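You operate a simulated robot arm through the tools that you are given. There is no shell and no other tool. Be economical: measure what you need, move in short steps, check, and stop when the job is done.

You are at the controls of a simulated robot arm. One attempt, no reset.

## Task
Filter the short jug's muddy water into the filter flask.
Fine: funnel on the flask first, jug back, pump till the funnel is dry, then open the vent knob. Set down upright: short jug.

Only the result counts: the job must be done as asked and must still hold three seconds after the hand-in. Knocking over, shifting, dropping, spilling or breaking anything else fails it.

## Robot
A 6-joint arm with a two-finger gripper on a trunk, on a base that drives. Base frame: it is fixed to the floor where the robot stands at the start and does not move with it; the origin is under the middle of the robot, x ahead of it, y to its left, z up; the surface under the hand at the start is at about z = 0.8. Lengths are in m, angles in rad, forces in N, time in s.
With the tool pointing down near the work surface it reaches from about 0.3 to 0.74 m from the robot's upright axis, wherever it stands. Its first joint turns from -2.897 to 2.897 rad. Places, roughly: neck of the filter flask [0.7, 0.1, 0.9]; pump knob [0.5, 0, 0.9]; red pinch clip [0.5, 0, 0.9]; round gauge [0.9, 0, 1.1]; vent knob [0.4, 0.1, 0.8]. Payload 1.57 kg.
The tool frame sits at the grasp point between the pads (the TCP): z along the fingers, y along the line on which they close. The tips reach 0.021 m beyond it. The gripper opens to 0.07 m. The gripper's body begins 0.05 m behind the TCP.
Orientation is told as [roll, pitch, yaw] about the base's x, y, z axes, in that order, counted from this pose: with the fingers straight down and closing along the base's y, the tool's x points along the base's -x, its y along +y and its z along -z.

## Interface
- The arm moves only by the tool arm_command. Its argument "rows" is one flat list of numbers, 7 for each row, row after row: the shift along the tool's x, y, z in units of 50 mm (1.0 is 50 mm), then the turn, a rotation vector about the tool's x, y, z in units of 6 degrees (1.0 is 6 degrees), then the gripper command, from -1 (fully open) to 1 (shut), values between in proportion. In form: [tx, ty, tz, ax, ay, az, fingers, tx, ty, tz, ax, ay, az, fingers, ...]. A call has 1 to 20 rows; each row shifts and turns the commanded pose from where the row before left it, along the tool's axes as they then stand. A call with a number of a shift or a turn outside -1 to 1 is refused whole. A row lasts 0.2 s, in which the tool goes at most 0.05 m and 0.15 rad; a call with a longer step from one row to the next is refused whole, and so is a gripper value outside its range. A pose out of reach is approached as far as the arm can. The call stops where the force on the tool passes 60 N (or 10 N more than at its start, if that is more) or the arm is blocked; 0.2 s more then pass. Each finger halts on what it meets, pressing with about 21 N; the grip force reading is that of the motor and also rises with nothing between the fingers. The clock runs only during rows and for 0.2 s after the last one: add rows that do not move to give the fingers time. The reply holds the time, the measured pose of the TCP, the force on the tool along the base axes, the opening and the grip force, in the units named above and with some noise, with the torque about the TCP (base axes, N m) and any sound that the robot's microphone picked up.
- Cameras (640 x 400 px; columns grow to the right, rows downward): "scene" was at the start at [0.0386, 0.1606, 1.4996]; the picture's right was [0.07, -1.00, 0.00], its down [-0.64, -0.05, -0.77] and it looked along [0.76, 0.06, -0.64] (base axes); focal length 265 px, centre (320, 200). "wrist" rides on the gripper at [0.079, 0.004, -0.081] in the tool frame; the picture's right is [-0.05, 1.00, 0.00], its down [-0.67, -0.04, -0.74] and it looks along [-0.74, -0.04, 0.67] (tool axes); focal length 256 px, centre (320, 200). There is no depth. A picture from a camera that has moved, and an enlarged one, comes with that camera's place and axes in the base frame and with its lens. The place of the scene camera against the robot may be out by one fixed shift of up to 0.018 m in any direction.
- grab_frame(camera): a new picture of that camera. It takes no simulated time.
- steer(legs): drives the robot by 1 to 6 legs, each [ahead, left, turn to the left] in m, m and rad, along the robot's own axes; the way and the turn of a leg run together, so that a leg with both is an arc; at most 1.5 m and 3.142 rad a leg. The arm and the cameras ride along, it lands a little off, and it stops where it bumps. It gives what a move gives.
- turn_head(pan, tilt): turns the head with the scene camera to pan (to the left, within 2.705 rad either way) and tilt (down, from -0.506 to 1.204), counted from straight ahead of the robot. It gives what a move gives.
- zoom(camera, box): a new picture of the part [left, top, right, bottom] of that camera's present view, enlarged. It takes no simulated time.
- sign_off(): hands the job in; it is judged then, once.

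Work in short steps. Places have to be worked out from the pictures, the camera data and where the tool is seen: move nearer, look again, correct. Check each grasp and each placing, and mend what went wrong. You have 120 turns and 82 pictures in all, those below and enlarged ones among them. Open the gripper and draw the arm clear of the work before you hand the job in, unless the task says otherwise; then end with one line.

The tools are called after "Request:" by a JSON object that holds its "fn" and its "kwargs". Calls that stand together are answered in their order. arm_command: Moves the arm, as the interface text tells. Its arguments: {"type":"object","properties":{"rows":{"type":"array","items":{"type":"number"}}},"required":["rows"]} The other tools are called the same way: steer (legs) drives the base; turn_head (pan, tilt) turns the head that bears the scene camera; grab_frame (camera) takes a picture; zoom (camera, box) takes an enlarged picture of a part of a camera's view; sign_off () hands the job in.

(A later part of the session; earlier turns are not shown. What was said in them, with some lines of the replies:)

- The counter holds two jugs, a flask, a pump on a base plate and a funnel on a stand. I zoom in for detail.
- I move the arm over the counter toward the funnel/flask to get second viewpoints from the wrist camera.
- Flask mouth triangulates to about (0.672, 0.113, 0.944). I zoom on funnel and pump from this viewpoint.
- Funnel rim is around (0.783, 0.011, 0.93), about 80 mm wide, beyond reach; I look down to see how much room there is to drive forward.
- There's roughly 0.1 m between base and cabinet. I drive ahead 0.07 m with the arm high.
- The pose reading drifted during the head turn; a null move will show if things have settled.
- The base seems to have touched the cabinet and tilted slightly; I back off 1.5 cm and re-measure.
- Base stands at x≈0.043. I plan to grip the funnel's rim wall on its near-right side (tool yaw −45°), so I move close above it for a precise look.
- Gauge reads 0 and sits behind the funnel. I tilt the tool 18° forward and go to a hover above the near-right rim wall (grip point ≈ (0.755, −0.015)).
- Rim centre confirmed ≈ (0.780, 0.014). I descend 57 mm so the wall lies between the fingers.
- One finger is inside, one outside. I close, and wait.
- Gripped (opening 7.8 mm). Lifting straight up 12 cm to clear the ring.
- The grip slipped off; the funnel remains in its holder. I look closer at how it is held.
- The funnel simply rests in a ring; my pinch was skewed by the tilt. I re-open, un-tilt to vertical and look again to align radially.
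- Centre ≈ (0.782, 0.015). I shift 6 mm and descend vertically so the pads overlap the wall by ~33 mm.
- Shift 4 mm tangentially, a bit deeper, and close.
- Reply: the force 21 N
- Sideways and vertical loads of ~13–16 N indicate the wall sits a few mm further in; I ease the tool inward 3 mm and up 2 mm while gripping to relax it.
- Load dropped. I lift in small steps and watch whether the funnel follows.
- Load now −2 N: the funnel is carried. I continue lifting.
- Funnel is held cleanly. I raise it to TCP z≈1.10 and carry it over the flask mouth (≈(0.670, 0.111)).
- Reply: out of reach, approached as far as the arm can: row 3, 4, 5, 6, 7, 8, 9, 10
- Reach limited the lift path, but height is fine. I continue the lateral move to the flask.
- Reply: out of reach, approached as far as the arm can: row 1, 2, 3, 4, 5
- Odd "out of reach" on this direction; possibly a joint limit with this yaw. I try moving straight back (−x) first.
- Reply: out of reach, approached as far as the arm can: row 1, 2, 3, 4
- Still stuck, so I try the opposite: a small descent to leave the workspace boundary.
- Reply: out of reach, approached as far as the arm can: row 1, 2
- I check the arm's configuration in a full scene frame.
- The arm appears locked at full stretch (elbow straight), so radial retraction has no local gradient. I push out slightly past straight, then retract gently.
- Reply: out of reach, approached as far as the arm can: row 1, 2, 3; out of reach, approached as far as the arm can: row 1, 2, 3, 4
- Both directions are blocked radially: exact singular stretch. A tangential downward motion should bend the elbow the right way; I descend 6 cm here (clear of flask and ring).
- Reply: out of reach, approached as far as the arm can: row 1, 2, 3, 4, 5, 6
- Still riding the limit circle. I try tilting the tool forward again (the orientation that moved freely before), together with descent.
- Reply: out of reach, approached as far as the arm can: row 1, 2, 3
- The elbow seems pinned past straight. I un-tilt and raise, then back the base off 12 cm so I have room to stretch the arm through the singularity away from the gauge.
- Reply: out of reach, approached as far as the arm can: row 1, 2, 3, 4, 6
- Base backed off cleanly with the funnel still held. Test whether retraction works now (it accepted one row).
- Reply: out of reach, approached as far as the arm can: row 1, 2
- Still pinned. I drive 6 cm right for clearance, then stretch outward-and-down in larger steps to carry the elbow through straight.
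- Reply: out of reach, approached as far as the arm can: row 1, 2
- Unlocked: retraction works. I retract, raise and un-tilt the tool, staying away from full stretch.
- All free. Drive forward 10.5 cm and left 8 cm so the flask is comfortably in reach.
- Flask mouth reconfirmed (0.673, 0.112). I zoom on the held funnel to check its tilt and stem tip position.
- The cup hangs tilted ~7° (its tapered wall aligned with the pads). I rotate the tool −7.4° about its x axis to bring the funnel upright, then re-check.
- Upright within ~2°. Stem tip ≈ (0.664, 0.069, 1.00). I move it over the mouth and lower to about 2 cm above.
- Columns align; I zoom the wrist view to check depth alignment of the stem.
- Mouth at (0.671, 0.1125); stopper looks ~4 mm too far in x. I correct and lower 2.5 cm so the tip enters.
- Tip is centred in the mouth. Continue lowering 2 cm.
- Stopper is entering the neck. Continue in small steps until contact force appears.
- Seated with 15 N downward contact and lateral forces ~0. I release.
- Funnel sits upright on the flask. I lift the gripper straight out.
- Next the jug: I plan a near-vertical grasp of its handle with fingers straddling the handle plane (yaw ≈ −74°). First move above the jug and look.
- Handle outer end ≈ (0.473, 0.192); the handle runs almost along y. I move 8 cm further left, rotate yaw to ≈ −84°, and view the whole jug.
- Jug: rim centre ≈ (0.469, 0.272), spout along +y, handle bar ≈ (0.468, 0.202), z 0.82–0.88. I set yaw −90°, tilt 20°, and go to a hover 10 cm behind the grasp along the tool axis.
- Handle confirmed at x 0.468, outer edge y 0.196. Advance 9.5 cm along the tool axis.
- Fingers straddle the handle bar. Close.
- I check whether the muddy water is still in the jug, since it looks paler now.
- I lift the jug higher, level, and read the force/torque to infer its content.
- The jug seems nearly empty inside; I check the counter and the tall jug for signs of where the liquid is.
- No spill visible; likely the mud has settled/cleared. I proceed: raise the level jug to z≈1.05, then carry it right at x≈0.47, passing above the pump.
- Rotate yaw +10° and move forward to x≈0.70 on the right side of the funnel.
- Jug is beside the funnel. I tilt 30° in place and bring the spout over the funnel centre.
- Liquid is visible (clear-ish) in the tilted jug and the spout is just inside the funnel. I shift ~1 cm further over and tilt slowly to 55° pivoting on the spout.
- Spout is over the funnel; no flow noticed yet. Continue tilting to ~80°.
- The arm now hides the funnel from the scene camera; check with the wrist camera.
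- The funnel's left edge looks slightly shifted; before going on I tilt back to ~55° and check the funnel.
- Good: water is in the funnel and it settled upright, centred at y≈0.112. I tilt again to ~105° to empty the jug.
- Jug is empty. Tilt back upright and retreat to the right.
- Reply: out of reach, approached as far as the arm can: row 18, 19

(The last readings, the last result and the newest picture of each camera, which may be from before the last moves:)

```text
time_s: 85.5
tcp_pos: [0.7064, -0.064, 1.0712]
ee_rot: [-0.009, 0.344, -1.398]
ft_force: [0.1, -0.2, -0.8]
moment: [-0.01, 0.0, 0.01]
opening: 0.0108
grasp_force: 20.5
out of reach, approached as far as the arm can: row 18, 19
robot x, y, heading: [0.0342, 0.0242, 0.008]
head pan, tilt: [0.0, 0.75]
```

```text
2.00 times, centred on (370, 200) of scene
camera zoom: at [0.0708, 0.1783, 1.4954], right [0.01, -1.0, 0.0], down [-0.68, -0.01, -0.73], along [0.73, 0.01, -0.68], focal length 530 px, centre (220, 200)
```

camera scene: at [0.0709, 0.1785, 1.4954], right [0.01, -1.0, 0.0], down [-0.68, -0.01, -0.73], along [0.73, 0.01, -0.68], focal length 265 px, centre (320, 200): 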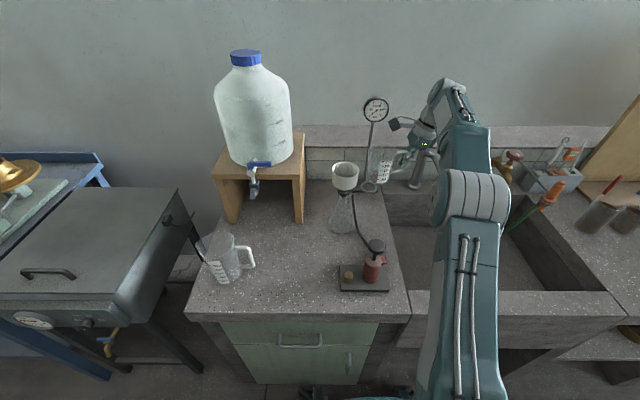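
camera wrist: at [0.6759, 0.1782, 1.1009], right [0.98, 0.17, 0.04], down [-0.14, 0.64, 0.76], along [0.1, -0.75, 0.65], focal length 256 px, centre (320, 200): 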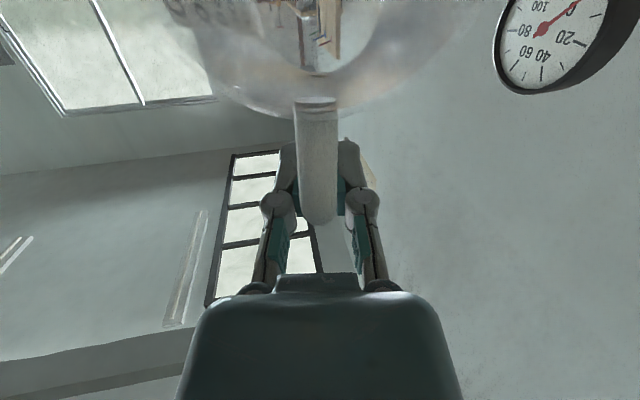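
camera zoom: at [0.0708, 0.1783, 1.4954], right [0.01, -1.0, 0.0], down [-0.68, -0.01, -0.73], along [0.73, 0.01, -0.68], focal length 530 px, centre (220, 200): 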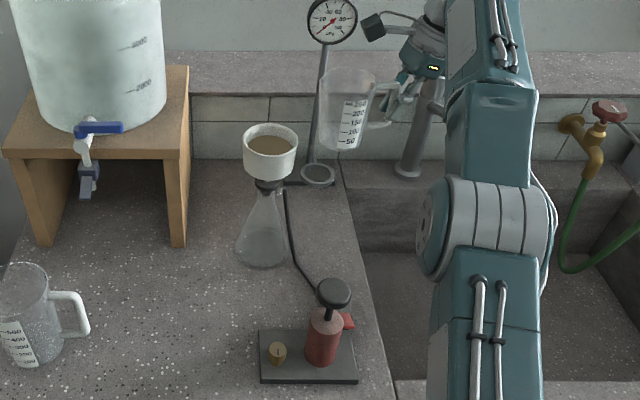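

Muddy water sits in the funnel and the jug is empty. I retract with the jug (lowering slightly first to leave the stretch limit).

Request:
{"fn": "arm_command", "kwargs": {"rows": [-0.137, 0, 0.376, 0, 0, 0, 1, 0.08, -0.49, 0.03, 0, 0, 0, 1, 0.08, -0.49, 0.03, 0, 0, 0, 1]}}

```text
time_s: 86.3
tcp_pos: [0.6569, -0.0657, 1.0522]
ee_rot: [-0.008, 0.344, -1.397]
ft_force: [0.0, 0.0, -1.5]
moment: [-0.03, 0.03, 0.01]
opening: 0.0111
grasp_force: 21.0
robot x, y, heading: [0.0348, 0.0266, 0.007]
head pan, tilt: [0.0, 0.75]
```

Now carry the jug back: x to 0.468, yaw back, then left to y≈0.20.

Request:
{"fn": "arm_command", "kwargs": {"rows": [0.123, -0.74, 0.045, 0, 0, 0, 1, 0.123, -0.74, 0.045, 0, 0, 0, 1, 0.123, -0.74, 0.045, 0, 0, 0, 1, 0.123, -0.74, 0.045, 0, 0, 0, 1, 0.123, -0.74, 0.045, 0, 0, 0, 1, 0, 0, 0, -0.19, 0, 0.522, 1, 0, 0, 0, -0.19, 0, 0.522, 1, 0, 0, 0, -0.19, 0, 0.522, 1, 0.709, 0, 0.258, 0, 0, 0, 1, 0.709, 0, 0.258, 0, 0, 0, 1, 0.709, 0, 0.258, 0, 0, 0, 1, 0.709, 0, 0.258, 0, 0, 0, 1, 0.709, 0, 0.258, 0, 0, 0, 1, 0.709, 0, 0.258, 0, 0, 0, 1, 0.709, 0, 0.258, 0, 0, 0, 1, 0, 0, 0, 0, 0, 0, 1]}}

```text
time_s: 89.7
tcp_pos: [0.4684, 0.2015, 1.0525]
ee_rot: [-0.005, 0.343, -1.573]
ft_force: [-0.2, -0.8, -0.4]
moment: [-0.03, 0.0, -0.01]
opening: 0.011
grasp_force: 20.9
robot x, y, heading: [0.0314, 0.0257, 0.009]
head pan, tilt: [0.0, 0.75]
```

Descend to just above the counter.

Request:
{"fn": "arm_command", "kwargs": {"rows": [-0.25, 0, 0.69, 0, 0, 0, 1, -0.25, 0, 0.69, 0, 0, 0, 1, -0.25, 0, 0.69, 0, 0, 0, 1, -0.25, 0, 0.69, 0, 0, 0, 1, -0.25, 0, 0.69, 0, 0, 0, 1, -0.03, 0, 0.08, 0, 0, 0, 1, 0, 0, 0, 0, 0, 0, 1]}}

Request:
{"fn": "arm_command", "kwargs": {"rows": [-0.017, 0, 0.047, 0, 0, 0, 1, 0, 0, 0, 0, 0, 0, 1]}}

```text
time_s: 91.3
tcp_pos: [0.4689, 0.1985, 0.862]
ee_rot: [-0.007, 0.342, -1.573]
ft_force: [0.0, -0.2, -1.0]
moment: [-0.05, 0.01, -0.02]
opening: 0.0111
grasp_force: 21.2
robot x, y, heading: [0.0345, 0.0308, -0.0]
head pan, tilt: [0.0, 0.75]
```

```text
time_s: 91.9
tcp_pos: [0.4675, 0.1983, 0.86]
ee_rot: [-0.009, 0.34, -1.571]
ft_force: [-0.1, 0.2, -0.5]
moment: [-0.02, -0.01, -0.01]
opening: 0.0111
grasp_force: 21.1
robot x, y, heading: [0.0327, 0.0207, 0.01]
head pan, tilt: [0.0, 0.75]
```

Lower in 2 mm steps until contact.

Request:
{"fn": "arm_command", "kwargs": {"rows": [-0.017, 0, 0.047, 0, 0, 0, 1, 0, 0, 0, 0, 0, 0, 1]}}

Request:
{"fn": "arm_command", "kwargs": {"rows": [-0.014, 0, 0.038, 0, 0, 0, 1, 0, 0, 0, 0, 0, 0, 1]}}

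```text
time_s: 92.5
tcp_pos: [0.4679, 0.1974, 0.8555]
ee_rot: [-0.005, 0.341, -1.573]
ft_force: [-0.5, -0.3, 0.0]
moment: [-0.01, -0.01, 0.06]
opening: 0.0111
grasp_force: 21.1
robot x, y, heading: [0.0386, 0.0258, 0.007]
head pan, tilt: [0.0, 0.75]
```

```text
time_s: 93.1
tcp_pos: [0.4682, 0.1987, 0.8563]
ee_rot: [-0.003, 0.342, -1.573]
ft_force: [0.5, -1.7, 11.7]
moment: [0.48, 0.04, 0.0]
opening: 0.0109
grasp_force: 21.1
robot x, y, heading: [0.0349, 0.0252, 0.009]
head pan, tilt: [0.0, 0.75]
```

On the counter (11.7 N). Ease 1 mm, open, and withdraw along the tool axis.

Request:
{"fn": "arm_command", "kwargs": {"rows": [0.007, 0, -0.019, 0, 0, 0, 1, 0, 0, 0, 0, 0, 0, 0.3, 0, 0, 0, 0, 0, 0, -0.5, 0, 0, 0, 0, 0, 0, -0.5, 0, 0, 0, 0, 0, 0, -0.5, 0, 0, -0.4, 0, 0, 0, -0.5, 0, 0, -0.6, 0, 0, 0, -0.5, 0, 0, -0.6, 0, 0, 0, -0.5, 0, 0, -0.6, 0, 0, 0, -0.5, 0, 0, -0.6, 0, 0, 0, -0.5, 0, 0, 0, 0, 0, 0, -0.5]}}

Request:
{"fn": "zoom", "kwargs": {"camera": "scene", "box": [240, 150, 420, 300]}}

```text
time_s: 95.5
tcp_pos: [0.4659, 0.1533, 0.9878]
ee_rot: [-0.006, 0.34, -1.572]
ft_force: [-0.1, 0.2, -0.5]
moment: [-0.02, -0.03, 0.01]
opening: 0.0526
grasp_force: 0.1
robot x, y, heading: [0.0326, 0.0252, 0.008]
head pan, tilt: [0.0, 0.75]
```

```text
2.67 times, centred on (330, 225) of scene
camera zoom: at [0.0694, 0.1796, 1.4953], right [0.01, -1.0, 0.0], down [-0.68, -0.01, -0.73], along [0.73, 0.0, -0.68], focal length 707 px, centre (293, 133)
```

zoom: 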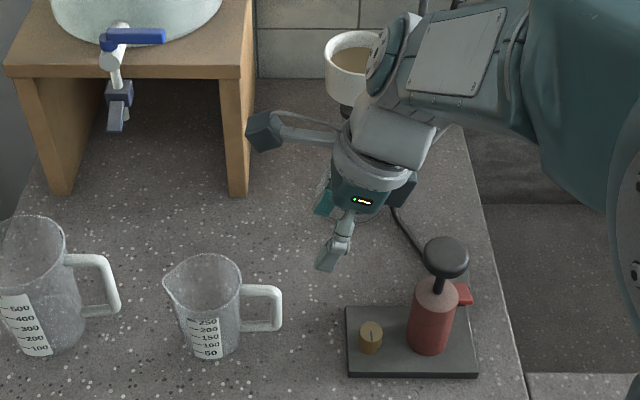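

Jug is back upright. Now I go above the pump knob (≈(0.458, 0.040), top z≈0.955), tool vertical, fingers closed.

Request:
{"fn": "arm_command", "kwargs": {"rows": [0, 0, -0.5, 0, -1, 0, 1, 0, 0, -0.3, 0, -1, 0, 1, 0, 0, 0, 0, -1, 0, 1, 0, 0, 0, 0, -0.27, 0, 1, -0.55, -0.05, 0, 0, 0, 0, 1, -0.55, -0.04, 0, 0, 0, 0, 1, -0.5, -0.04, 0, 0, 0, 0, 1, -0.3, -0.03, 0, 0, 0, 0, 1, 0, 0, 0, 0, 0, 0, 1]}}

Request:
{"fn": "grab_frame", "kwargs": {"camera": "wrist"}}

```text
time_s: 97.5
tcp_pos: [0.46, 0.0443, 1.0276]
ee_rot: [-0.009, -0.002, -1.569]
ft_force: [1.0, -0.1, 0.3]
moment: [0.03, -0.02, -0.02]
opening: 0.0
grasp_force: 20.6
robot x, y, heading: [0.0327, 0.0253, 0.003]
head pan, tilt: [0.0, 0.75]
```

```text
12 pictures are left
camera wrist: at [0.4643, 0.1234, 1.1082], right [1.0, -0.05, -0.01], down [-0.03, -0.67, 0.75], along [-0.04, -0.74, -0.67], focal length 256 px, centre (320, 200)
```

wrist: 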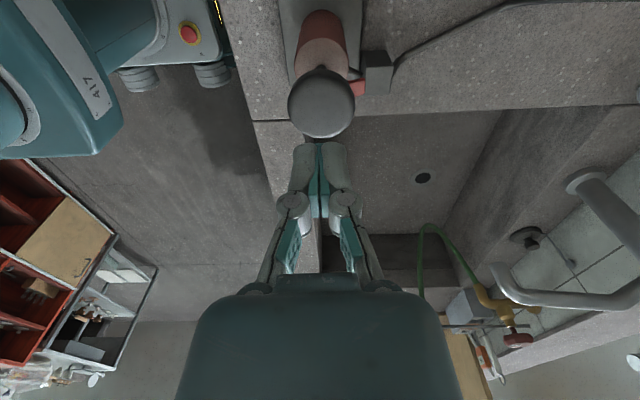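

Aligned over the knob. Descend to contact and press gently.

Request:
{"fn": "arm_command", "kwargs": {"rows": [0, 0, 0.5, 0, 0, 0, 1, 0, 0, 0.5, 0, 0, 0, 1, 0, 0, 0.15, 0, 0, 0, 1, 0, 0, 0.15, 0, 0, 0, 1, 0, 0, 0.15, 0, 0, 0, 1]}}

```text
time_s: 98.7
tcp_pos: [0.4592, 0.0451, 0.9538]
ee_rot: [-0.003, -0.002, -1.569]
ft_force: [-0.3, -0.9, 5.8]
moment: [0.0, -0.02, -0.05]
opening: 0.0061
grasp_force: 28.6
robot x, y, heading: [0.0331, 0.0214, 0.002]
head pan, tilt: [0.0, 0.75]
```

Pressing with 5.8 N; continue the stroke down to find its bottom.

Request:
{"fn": "arm_command", "kwargs": {"rows": [0, 0, 0.15, 0, 0, 0, 1, 0, 0, 0.15, 0, 0, 0, 1, 0, 0, 0.15, 0, 0, 0, 1]}}

Request:
{"fn": "zoom", "kwargs": {"camera": "scene", "box": [280, 90, 440, 300]}}

```text
time_s: 99.4
tcp_pos: [0.459, 0.0457, 0.9453]
ee_rot: [0.005, -0.002, -1.569]
ft_force: [-13.8, -1.2, 33.8]
moment: [-0.18, 0.31, -0.04]
opening: 0.0061
grasp_force: 28.2
robot x, y, heading: [0.0323, 0.0252, 0.009]
head pan, tilt: [0.0, 0.75]
stopped in row 3: the force on the tool passed its limit at 69 N (the readings are from after the stop); the commanded pose is now the measured one
```

```text
1.90 times, centred on (360, 195) of scene
camera zoom: at [0.0664, 0.1791, 1.4956], right [0.01, -1.0, 0.0], down [-0.68, -0.01, -0.73], along [0.73, 0.01, -0.68], focal length 505 px, centre (244, 210)
```

zoom: 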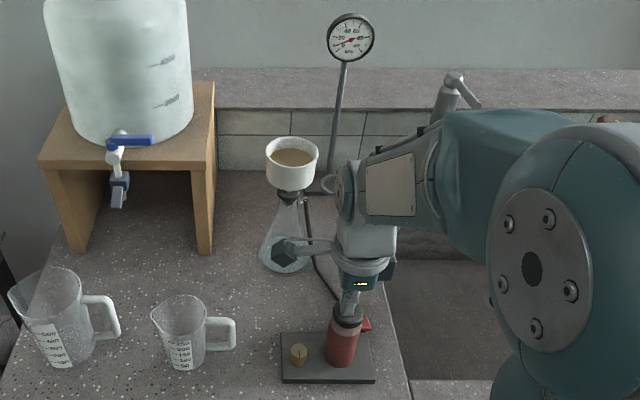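

Knob bottoms at TCP z≈0.947. I do four strokes between z 0.980 and 0.949, then read the gauge.

Request:
{"fn": "arm_command", "kwargs": {"rows": [0, 0, -0.35, 0, 0, 0, 1, 0, 0, -0.35, 0, 0, 0, 1, 0, 0, 0.31, 0, 0, 0, 1, 0, 0, 0.31, 0, 0, 0, 1, 0, 0, -0.31, 0, 0, 0, 1, 0, 0, -0.31, 0, 0, 0, 1, 0, 0, 0.31, 0, 0, 0, 1, 0, 0, 0.31, 0, 0, 0, 1, 0, 0, -0.31, 0, 0, 0, 1, 0, 0, -0.31, 0, 0, 0, 1, 0, 0, 0.31, 0, 0, 0, 1, 0, 0, 0.31, 0, 0, 0, 1, 0, 0, -0.31, 0, 0, 0, 1, 0, 0, -0.31, 0, 0, 0, 1, 0, 0, 0.31, 0, 0, 0, 1, 0, 0, 0.31, 0, 0, 0, 1, 0, 0, -0.31, 0, 0, 0, 1, 0, 0, -0.31, 0, 0, 0, 1]}}

Request:
{"fn": "zoom", "kwargs": {"camera": "scene", "box": [330, 90, 420, 190]}}

```text
time_s: 103.2
tcp_pos: [0.4613, 0.0456, 0.9771]
ee_rot: [0.003, -0.003, -1.568]
ft_force: [-1.7, 1.6, 0.9]
moment: [0.01, 0.02, 0.0]
opening: 0.0003
grasp_force: 29.0
robot x, y, heading: [0.0334, 0.0233, 0.006]
head pan, tilt: [0.0, 0.75]
```

```text
4.00 times, centred on (375, 140) of scene
camera zoom: at [0.0695, 0.1795, 1.4953], right [0.01, -1.0, 0.0], down [-0.68, -0.01, -0.73], along [0.73, 0.01, -0.68], focal length 1061 px, centre (100, 440)
```

zoom: 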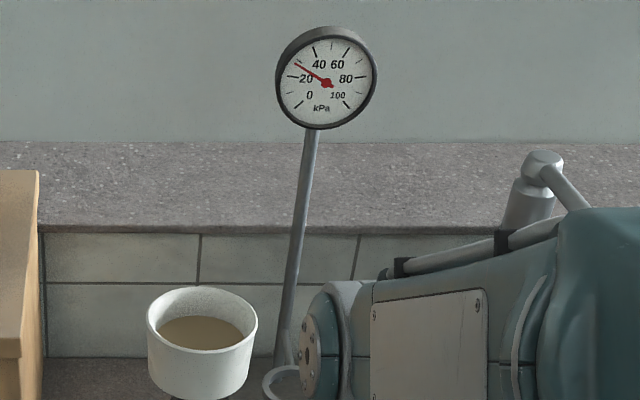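

Vacuum at ~28 kPa; pumping works. Four more strokes, then check.

Request:
{"fn": "arm_command", "kwargs": {"rows": [0, 0, 0.29, 0, 0, 0, 1, 0, 0, 0.29, 0, 0, 0, 1, 0, 0, -0.31, 0, 0, 0, 1, 0, 0, -0.31, 0, 0, 0, 1, 0, 0, 0.31, 0, 0, 0, 1, 0, 0, 0.31, 0, 0, 0, 1, 0, 0, -0.31, 0, 0, 0, 1, 0, 0, -0.31, 0, 0, 0, 1, 0, 0, 0, 0, 0, 0, 1, 0, 0, 0, 0, 0, 0, 1, 0, 0, 0, 0, 0, 0, 1, 0, 0, 0, 0, 0, 0, 1, 0, 0, 0, 0, 0, 0, 1, 0, 0, 0, 0, 0, 0, 1, 0, 0, 0, 0, 0, 0, 1, 0, 0, 0, 0, 0, 0, 1, 0, 0, 0, 0, 0, 0, 1, 0, 0, 0, 0, 0, 0, 1, 0, 0, 0, 0, 0, 0, 1, 0, 0, 0, 0, 0, 0, 1]}}

Request:
{"fn": "zoom", "kwargs": {"camera": "scene", "box": [330, 90, 420, 190]}}

```text
time_s: 107.4
tcp_pos: [0.4614, 0.0458, 0.9801]
ee_rot: [0.005, -0.001, -1.57]
ft_force: [-0.3, -0.8, 0.3]
moment: [0.03, 0.01, 0.03]
opening: 0.0062
grasp_force: 28.6
robot x, y, heading: [0.0308, 0.0224, 0.007]
head pan, tilt: [0.0, 0.75]
```

```text
4.00 times, centred on (375, 140) of scene
camera zoom: at [0.0696, 0.1794, 1.4953], right [0.01, -1.0, 0.0], down [-0.68, -0.01, -0.73], along [0.73, 0.0, -0.68], focal length 1061 px, centre (100, 440)
```

zoom: 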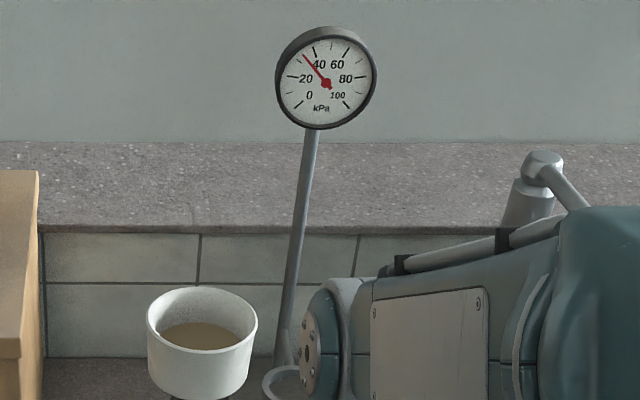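

Level is falling, vacuum ~36 kPa. Keep pumping: four more strokes.

Request:
{"fn": "arm_command", "kwargs": {"rows": [0, 0, 0.31, 0, 0, 0, 1, 0, 0, 0.31, 0, 0, 0, 1, 0, 0, -0.31, 0, 0, 0, 1, 0, 0, -0.31, 0, 0, 0, 1, 0, 0, 0.31, 0, 0, 0, 1, 0, 0, 0.31, 0, 0, 0, 1, 0, 0, -0.31, 0, 0, 0, 1, 0, 0, -0.31, 0, 0, 0, 1, 0, 0, 0.31, 0, 0, 0, 1, 0, 0, 0.31, 0, 0, 0, 1, 0, 0, -0.31, 0, 0, 0, 1, 0, 0, -0.31, 0, 0, 0, 1, 0, 0, 0.31, 0, 0, 0, 1, 0, 0, 0.31, 0, 0, 0, 1, 0, 0, -0.31, 0, 0, 0, 1, 0, 0, -0.31, 0, 0, 0, 1, 0, 0, 0, 0, 0, 0, 1, 0, 0, 0, 0, 0, 0, 1, 0, 0, 0, 0, 0, 0, 1, 0, 0, 0, 0, 0, 0, 1]}}

Request:
{"fn": "arm_command", "kwargs": {"rows": [0, 0, 0, 0, 0, 0, 1, 0, 0, 0, 0, 0, 0, 1, 0, 0, 0, 0, 0, 0, 1, 0, 0, 0, 0, 0, 0, 1, 0, 0, 0, 0, 0, 0, 1, 0, 0, 0, 0, 0, 0, 1, 0, 0, 0, 0, 0, 0, 1, 0, 0, 0, 0, 0, 0, 1, 0, 0, 0, 0, 0, 0, 1, 0, 0, 0, 0, 0, 0, 1, 0, 0, 0, 0, 0, 0, 1, 0, 0, 0, 0, 0, 0, 1, 0, 0, 0, 0, 0, 0, 1, 0, 0, 0, 0, 0, 0, 1, 0, 0, 0, 0, 0, 0, 1, 0, 0, 0, 0, 0, 0, 1, 0, 0, 0, 0, 0, 0, 1, 0, 0, 0, 0, 0, 0, 1, 0, 0, 0, 0, 0, 0, 1, 0, 0, 0, 0, 0, 0, 1]}}

Request:
{"fn": "zoom", "kwargs": {"camera": "scene", "box": [330, 90, 420, 190]}}

```text
time_s: 111.6
tcp_pos: [0.4614, 0.0454, 0.9796]
ee_rot: [0.003, -0.002, -1.568]
ft_force: [-0.7, 0.1, 1.4]
moment: [-0.02, -0.01, -0.02]
opening: 0.0058
grasp_force: 28.6
robot x, y, heading: [0.0318, 0.0244, 0.006]
head pan, tilt: [0.0, 0.75]
```

```text
time_s: 115.8
tcp_pos: [0.4606, 0.0447, 0.9801]
ee_rot: [0.005, -0.002, -1.57]
ft_force: [0.3, -0.6, 1.5]
moment: [0.05, -0.01, -0.05]
opening: 0.0061
grasp_force: 28.4
robot x, y, heading: [0.0305, 0.0251, 0.004]
head pan, tilt: [0.0, 0.75]
```

```text
4.00 times, centred on (375, 140) of scene
camera zoom: at [0.0696, 0.1794, 1.4953], right [0.01, -1.0, 0.0], down [-0.68, -0.01, -0.73], along [0.73, 0.0, -0.68], focal length 1061 px, centre (100, 440)
```

zoom: 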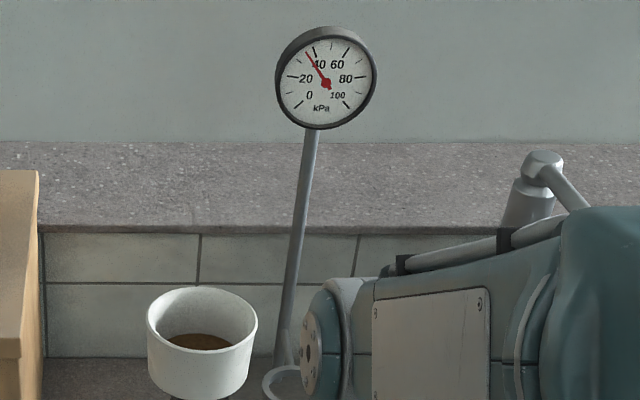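

Almost drained. Four more strokes and waiting.

Request:
{"fn": "arm_command", "kwargs": {"rows": [0, 0, 0.31, 0, 0, 0, 1, 0, 0, 0.31, 0, 0, 0, 1, 0, 0, -0.31, 0, 0, 0, 1, 0, 0, -0.31, 0, 0, 0, 1, 0, 0, 0.31, 0, 0, 0, 1, 0, 0, 0.31, 0, 0, 0, 1, 0, 0, -0.31, 0, 0, 0, 1, 0, 0, -0.31, 0, 0, 0, 1, 0, 0, 0.31, 0, 0, 0, 1, 0, 0, 0.31, 0, 0, 0, 1, 0, 0, -0.31, 0, 0, 0, 1, 0, 0, -0.31, 0, 0, 0, 1, 0, 0, 0.31, 0, 0, 0, 1, 0, 0, 0.31, 0, 0, 0, 1, 0, 0, -0.31, 0, 0, 0, 1, 0, 0, -0.31, 0, 0, 0, 1, 0, 0, 0, 0, 0, 0, 1, 0, 0, 0, 0, 0, 0, 1, 0, 0, 0, 0, 0, 0, 1, 0, 0, 0, 0, 0, 0, 1]}}

Request:
{"fn": "arm_command", "kwargs": {"rows": [0, 0, 0, 0, 0, 0, 1, 0, 0, 0, 0, 0, 0, 1, 0, 0, 0, 0, 0, 0, 1, 0, 0, 0, 0, 0, 0, 1, 0, 0, 0, 0, 0, 0, 1, 0, 0, 0, 0, 0, 0, 1, 0, 0, 0, 0, 0, 0, 1, 0, 0, 0, 0, 0, 0, 1, 0, 0, 0, 0, 0, 0, 1, 0, 0, 0, 0, 0, 0, 1, 0, 0, 0, 0, 0, 0, 1, 0, 0, 0, 0, 0, 0, 1, 0, 0, 0, 0, 0, 0, 1, 0, 0, 0, 0, 0, 0, 1, 0, 0, 0, 0, 0, 0, 1, 0, 0, 0, 0, 0, 0, 1, 0, 0, 0, 0, 0, 0, 1, 0, 0, 0, 0, 0, 0, 1, 0, 0, 0, 0, 0, 0, 1, 0, 0, 0, 0, 0, 0, 1]}}

Request:
{"fn": "zoom", "kwargs": {"camera": "scene", "box": [330, 90, 420, 190]}}

```text
time_s: 120.0
tcp_pos: [0.4618, 0.047, 0.9794]
ee_rot: [0.004, -0.002, -1.569]
ft_force: [-0.2, 0.4, 0.7]
moment: [-0.03, 0.01, -0.02]
opening: 0.0
grasp_force: 28.5
robot x, y, heading: [0.0329, 0.0221, 0.006]
head pan, tilt: [0.0, 0.75]
```

```text
time_s: 124.2
tcp_pos: [0.4613, 0.048, 0.9789]
ee_rot: [0.004, -0.003, -1.57]
ft_force: [-0.1, 0.0, 0.6]
moment: [0.02, 0.01, -0.01]
opening: 0.0002
grasp_force: 28.1
robot x, y, heading: [0.0364, 0.0295, 0.007]
head pan, tilt: [0.0, 0.75]
```

```text
4.00 times, centred on (375, 140) of scene
camera zoom: at [0.0696, 0.1794, 1.4953], right [0.01, -1.0, 0.0], down [-0.68, -0.01, -0.73], along [0.73, 0.0, -0.68], focal length 1061 px, centre (100, 440)
```

zoom: 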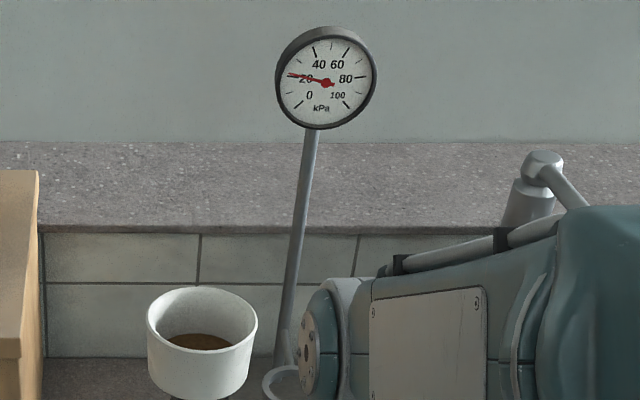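

The gauge falls on its own and only a damp mud cake is left: the funnel is dry. Now to the vent knob (≈(0.447, 0.102), top ≈0.835): raise, shift over it, yaw to −65°, lean the hand 8° away from the pump.

Request:
{"fn": "arm_command", "kwargs": {"rows": [0, 0, -0.6, 0, 0, 0, 1, 0, 0, -0.6, 0, 0, 0, 0.3, 0.56, -0.14, 0, 0, 0, 0, -0.4, 0.56, -0.14, 0, 0, 0, 0, -0.4, 0, 0, 0, 0, 0, -1, -0.4, 0, 0, 0, 0, 0, -1, -0.4, 0, 0, 0, 0, 0, -1, -0.4, 0, 0, 0, 0, 0, -1, -0.4, 0, 0, 0, 0, 0, -0.17, -0.4, 0, 0, 0, 0.28, -0.6, 0, -0.4, 0, 0, 0, 0.28, -0.6, 0, -0.4, 0, 0, 0, 0, 0, 0, -0.4]}}

Request:
{"fn": "grab_frame", "kwargs": {"camera": "wrist"}}

```text
time_s: 126.8
tcp_pos: [0.447, 0.1029, 1.039]
ee_rot: [-0.057, -0.128, -1.129]
ft_force: [0.2, 0.4, -0.1]
moment: [-0.02, -0.02, -0.03]
opening: 0.0486
grasp_force: 0.1
robot x, y, heading: [0.0328, 0.0259, 0.005]
head pan, tilt: [0.0, 0.75]
```

```text
6 pictures are left
camera wrist: at [0.4172, 0.1864, 1.1092], right [0.93, 0.37, -0.05], down [0.25, -0.51, 0.82], along [0.28, -0.78, -0.56], focal length 256 px, centre (320, 200)
```

wrist: 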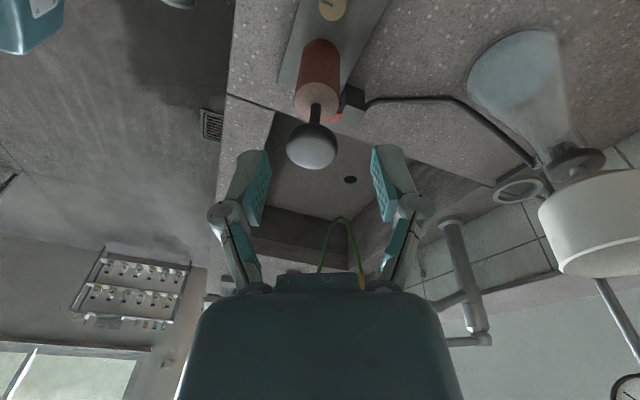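

Vent knob at about (0.450, 0.099). Descend over it.

Request:
{"fn": "arm_command", "kwargs": {"rows": [0.082, 0.047, 0.76, 0, 0, 0, -0.4, 0.082, 0.047, 0.76, 0, 0, 0, -0.4, 0.082, 0.047, 0.76, 0, 0, 0, -0.4, 0.082, 0.047, 0.76, 0, 0, 0, -0.4, 0.06, 0.03, 0.5, 0, 0, 0, -0.4, 0, 0, 0, 0, 0, 0, -0.4]}}

Request:
{"fn": "grab_frame", "kwargs": {"camera": "wrist"}}

```text
time_s: 128.2
tcp_pos: [0.4488, 0.097, 0.8591]
ee_rot: [-0.057, -0.129, -1.131]
ft_force: [0.9, 0.3, 0.4]
moment: [0.0, 0.0, -0.01]
opening: 0.0487
grasp_force: 0.0
robot x, y, heading: [0.0366, 0.03, 0.006]
head pan, tilt: [0.0, 0.75]
```

```text
5 pictures are left
camera wrist: at [0.4189, 0.1825, 0.9297], right [0.93, 0.37, -0.05], down [0.25, -0.51, 0.82], along [0.28, -0.78, -0.56], focal length 256 px, centre (320, 200)
```

wrist: 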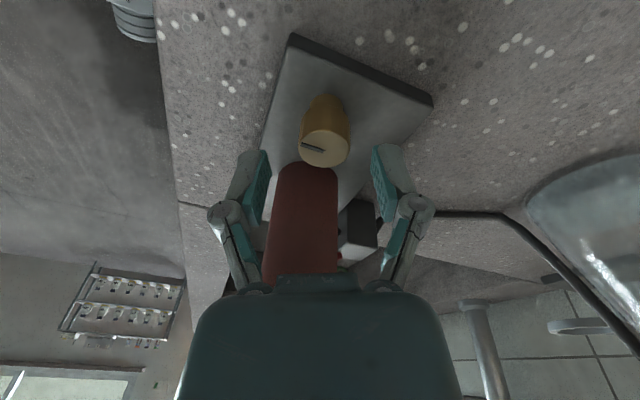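

Knob is centred between the fingers; lower 17 mm more and close.

Request:
{"fn": "arm_command", "kwargs": {"rows": [0.034, 0.04, 0.337, 0, 0, 0, -0.4, 0, 0, 0, 0, 0, 0, -0.4, 0, 0, 0, 0, 0, 0, 0.5, 0, 0, 0, 0, 0, 0, 1, 0, 0, 0, 0, 0, 0, 1]}}

```text
time_s: 129.4
tcp_pos: [0.4509, 0.0982, 0.8427]
ee_rot: [-0.056, -0.128, -1.129]
ft_force: [-1.5, 0.0, 3.7]
moment: [-0.06, -0.66, 0.06]
opening: 0.0239
grasp_force: 32.3
robot x, y, heading: [0.0324, 0.0232, 0.013]
head pan, tilt: [0.0, 0.75]
```

Gripped (24 mm). Turn counter-clockwise 18° first and read the reaction.

Request:
{"fn": "arm_command", "kwargs": {"rows": [0, 0, 0, 0, 0, -0.7, 1, 0, 0, 0, 0, 0, -0.8, 1, 0, 0, 0, 0, 0, -0.8, 1, 0, 0, 0, 0, 0, -0.7, 1]}}

```text
time_s: 130.4
tcp_pos: [0.4528, 0.0999, 0.844]
ee_rot: [-0.092, -0.103, -0.812]
ft_force: [21.5, 14.2, -28.2]
moment: [0.17, -0.71, -0.17]
opening: 0.0247
grasp_force: 32.1
robot x, y, heading: [0.032, 0.0299, 0.003]
head pan, tilt: [0.0, 0.75]
```

Turning works (torque 0.17 Nm) but misalignment loads build up; I ease along the reaction and look at the gauge/knob.

Request:
{"fn": "arm_command", "kwargs": {"rows": [0, 0.04, 0.05, 0, 0, 0, 1, 0, 0, 0, 0, 0, 0, 1]}}

Request:
{"fn": "zoom", "kwargs": {"camera": "scene", "box": [280, 90, 440, 300]}}

```text
time_s: 131.0
tcp_pos: [0.4524, 0.1002, 0.8418]
ee_rot: [-0.089, -0.104, -0.814]
ft_force: [9.2, 9.2, 16.0]
moment: [0.49, -0.44, -0.08]
opening: 0.0247
grasp_force: 32.2
robot x, y, heading: [0.0328, 0.0282, 0.005]
head pan, tilt: [0.0, 0.75]
```

```text
1.90 times, centred on (360, 195) of scene
camera zoom: at [0.0691, 0.1815, 1.4952], right [0.01, -1.0, 0.0], down [-0.68, -0.01, -0.73], along [0.73, 0.0, -0.68], focal length 505 px, centre (244, 210)
```

zoom: 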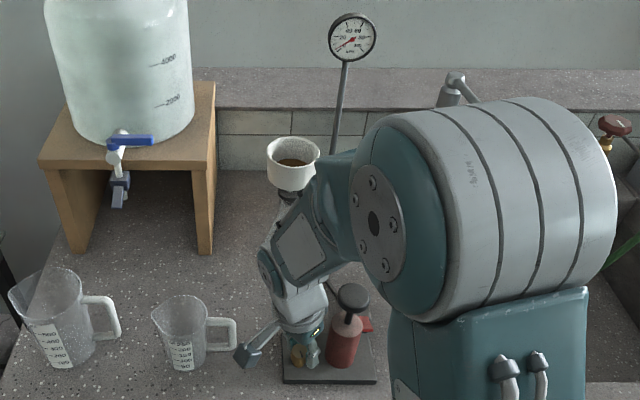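

Gauge already dropping. I continue turning about the true vertical (so the grip does not wobble), 36° more.

Request:
{"fn": "arm_command", "kwargs": {"rows": [0, 0, -0.015, -0.1, -0.096, -0.98, 1, 0, 0, 0, -0.1, -0.096, -0.98, 1, 0, 0, 0, -0.1, -0.096, -0.98, 1, 0, 0, 0, -0.1, -0.096, -0.98, 1, 0, 0, 0, -0.1, -0.096, -0.98, 1, 0, 0, 0, -0.1, -0.096, -0.98, 1, 0, 0, 0, 0, 0, 0, 1]}}

```text
time_s: 132.6
tcp_pos: [0.4547, 0.1035, 0.8436]
ee_rot: [-0.093, -0.108, -0.189]
ft_force: [15.2, 42.1, -5.8]
moment: [0.91, 0.37, -0.23]
opening: 0.0246
grasp_force: 31.8
robot x, y, heading: [0.0353, 0.0244, 0.005]
head pan, tilt: [0.0, 0.75]
```

A 42 N side load appeared (probably the hand brushing the pump), so I release the knob here and check the gauge.

Request:
{"fn": "arm_command", "kwargs": {"rows": [0, 0.02, 0, 0, 0, 0, 0.2, 0, 0, 0, 0, 0, 0, 0.1, 0, 0, 0, 0, 0, 0, 0.1]}}

Request:
{"fn": "zoom", "kwargs": {"camera": "scene", "box": [280, 90, 420, 300]}}

```text
time_s: 133.4
tcp_pos: [0.452, 0.1, 0.842]
ee_rot: [-0.097, -0.104, -0.193]
ft_force: [0.2, -0.2, 1.0]
moment: [-0.04, 0.0, 0.0]
opening: 0.0314
grasp_force: 0.0
robot x, y, heading: [0.0311, 0.026, 0.009]
head pan, tilt: [0.0, 0.75]
```

```text
1.90 times, centred on (350, 195) of scene
camera zoom: at [0.0697, 0.18, 1.4953], right [0.01, -1.0, 0.0], down [-0.68, -0.01, -0.73], along [0.73, 0.0, -0.68], focal length 505 px, centre (263, 210)
```

zoom: 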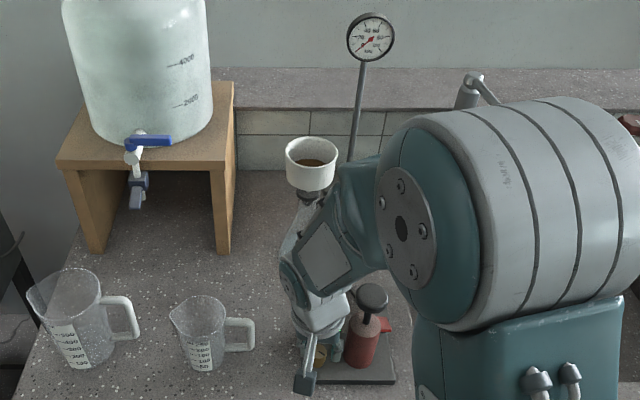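

Gauge is at ~0. I lift off and inspect the knob's slot to see how far it turned.

Request:
{"fn": "arm_command", "kwargs": {"rows": [0, 0, -0.5, 0, 0, 0, 0.1, 0, 0, -0.5, 0, 0, 0, 0.1, 0, 0, 0, 0, 0, 0, 0.1]}}

Request:
{"fn": "grab_frame", "kwargs": {"camera": "wrist"}}

```text
time_s: 134.2
tcp_pos: [0.449, 0.1042, 0.8893]
ee_rot: [-0.096, -0.106, -0.192]
ft_force: [-0.6, 0.2, 0.8]
moment: [0.03, 0.04, -0.01]
opening: 0.0314
grasp_force: 0.0
robot x, y, heading: [0.0289, 0.0281, 0.003]
head pan, tilt: [0.0, 0.75]
```

```text
2 pictures are left
camera wrist: at [0.3646, 0.1329, 0.9605], right [0.25, 0.96, -0.09], down [0.58, -0.08, 0.81], along [0.77, -0.26, -0.58], focal length 256 px, centre (320, 200)
```

wrist: 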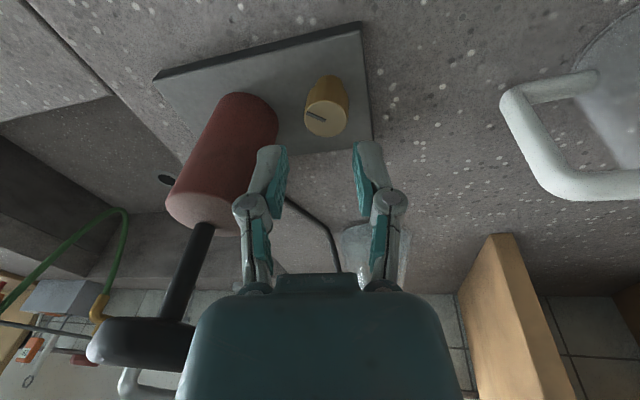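

The pointer turned ~56° counter-clockwise. I regrasp, better centred (≈(0.450, 0.103)), and turn another 36° so the vent is fully open.

Request:
{"fn": "arm_command", "kwargs": {"rows": [0.04, 0.034, 0.456, 0, 0, 0, -0.15, 0.04, 0.034, 0.456, 0, 0, 0, -0.15, 0, 0, 0, 0, 0, 0, -0.15, 0, 0, 0, 0, 0, 0, 0.5, 0, 0, 0, 0, 0, 0, 1, 0, 0, 0, 0, 0, 0, 1]}}

```text
time_s: 135.6
tcp_pos: [0.4501, 0.1042, 0.8437]
ee_rot: [-0.096, -0.106, -0.192]
ft_force: [3.4, 7.8, -5.9]
moment: [0.49, -0.88, 0.0]
opening: 0.0248
grasp_force: 32.0
robot x, y, heading: [0.0341, 0.0234, 0.007]
head pan, tilt: [0.0, 0.75]
```

Request:
{"fn": "arm_command", "kwargs": {"rows": [0, 0, 0, -0.11, -0.09, -0.98, 1, 0, 0, 0, -0.11, -0.09, -0.98, 1, 0, 0, 0, -0.11, -0.09, -0.98, 1]}}

```text
time_s: 136.4
tcp_pos: [0.4489, 0.1051, 0.8457]
ee_rot: [-0.096, -0.102, 0.12]
ft_force: [8.8, -1.0, -24.8]
moment: [0.56, 0.02, 0.02]
opening: 0.0246
grasp_force: 31.8
robot x, y, heading: [0.037, 0.0249, 0.001]
head pan, tilt: [0.0, 0.75]
```

Turning smoothly; ease down 1 mm and turn the last 18°.

Request:
{"fn": "arm_command", "kwargs": {"rows": [0, 0, 0.025, -0.11, -0.09, -0.98, 1, 0, 0, 0.01, -0.11, -0.09, -0.98, 1, 0, 0, 0, -0.11, -0.09, -0.98, 1, 0, 0, 0, 0, 0, 0, 1]}}

```text
time_s: 137.4
tcp_pos: [0.449, 0.1045, 0.8436]
ee_rot: [-0.091, -0.108, 0.431]
ft_force: [-3.7, -2.6, 15.9]
moment: [0.46, 0.15, -0.05]
opening: 0.0246
grasp_force: 32.0
robot x, y, heading: [0.0328, 0.0244, 0.009]
head pan, tilt: [0.0, 0.75]
```

Total ≈ 90°. Release, lift away, and draw clear.

Request:
{"fn": "arm_command", "kwargs": {"rows": [0, 0, 0, 0, 0, 0, 0.3, 0, 0, 0, 0, 0, 0, 0, 0, 0, 0, 0, 0, 0, 0, 0, 0, -0.4, 0, 0, 0, 0, 0, 0, -0.8, 0, 0, 0, 0, 0, 0, -0.8, 0, 0, 0, 0, 0, 0, -0.8, 0, 0, 0, 0, 0, 0, -0.8, 0, 0, 0, -1, 0, 0, -0.8, 0, 0, 0, -1, 0, 0, 0, 0, 0, 0, -1]}}

Request:
{"fn": "grab_frame", "kwargs": {"camera": "wrist"}}

```text
time_s: 139.6
tcp_pos: [0.4207, 0.1158, 1.0621]
ee_rot: [-0.093, -0.104, 0.429]
ft_force: [-0.4, 0.5, 1.1]
moment: [0.02, 0.0, -0.02]
opening: 0.0701
grasp_force: 0.0
robot x, y, heading: [0.0356, 0.0244, 0.011]
head pan, tilt: [0.0, 0.75]
```

```text
1 pictures are left
camera wrist: at [0.3364, 0.09, 1.1343], right [-0.36, 0.93, -0.09], down [0.52, 0.27, 0.81], along [0.78, 0.25, -0.58], focal length 256 px, centre (320, 200)
```

wrist: 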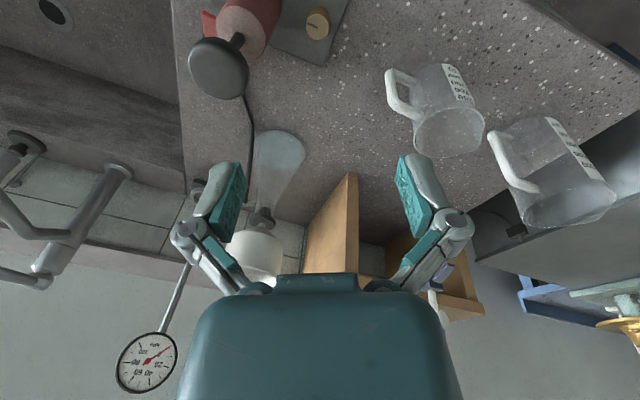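

Everything stands, gauge at 0, knob pointer turned to ~−y. Raise the arm further clear and take a last look.

Request:
{"fn": "arm_command", "kwargs": {"rows": [0, 0, -0.8, 0, 0, 0, -1, 0, 0, -0.8, 0, 0, 0, -1, 0, 0, -0.8, 0, 0, 0, -1, 0, 0, 0, 0, 0, 0, -1]}}

Request:
{"fn": "zoom", "kwargs": {"camera": "scene", "box": [190, 90, 430, 300]}}

```text
time_s: 140.6
tcp_pos: [0.4045, 0.119, 1.1821]
ee_rot: [-0.093, -0.105, 0.429]
ft_force: [0.0, 0.2, 0.4]
moment: [-0.03, 0.01, -0.02]
opening: 0.0701
grasp_force: 0.0
robot x, y, heading: [0.0329, 0.0262, 0.006]
head pan, tilt: [0.0, 0.75]
```

```text
1.90 times, centred on (310, 195) of scene
camera zoom: at [0.069, 0.1796, 1.4953], right [0.01, -1.0, 0.0], down [-0.68, -0.01, -0.73], along [0.73, 0.0, -0.68], focal length 505 px, centre (339, 210)
```

zoom: 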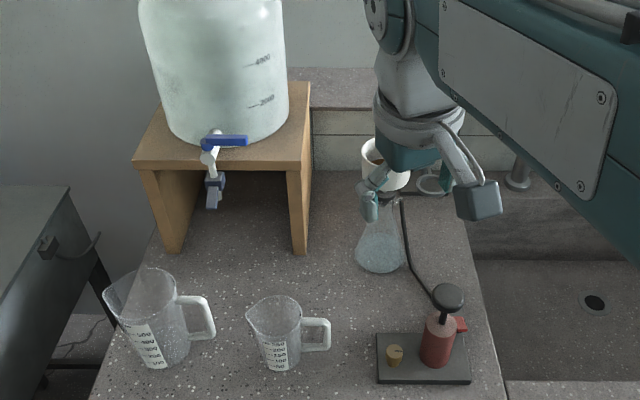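

The flask holds clear filtrate, the funnel is seated on it, the jug stands upright, the vent knob is open and the arm is clear, so I hand in.

Request:
{"fn": "sign_off", "kwargs": {}}

```text
The job is handed in.
```

The short jug's muddy water is filtered into the flask. The funnel was seated on the flask first, the jug is back upright, the funnel is pumped dry apart from the mud left on the filter, and the vent knob is turned about 90° with the gauge at 0; I don't have the judging result.
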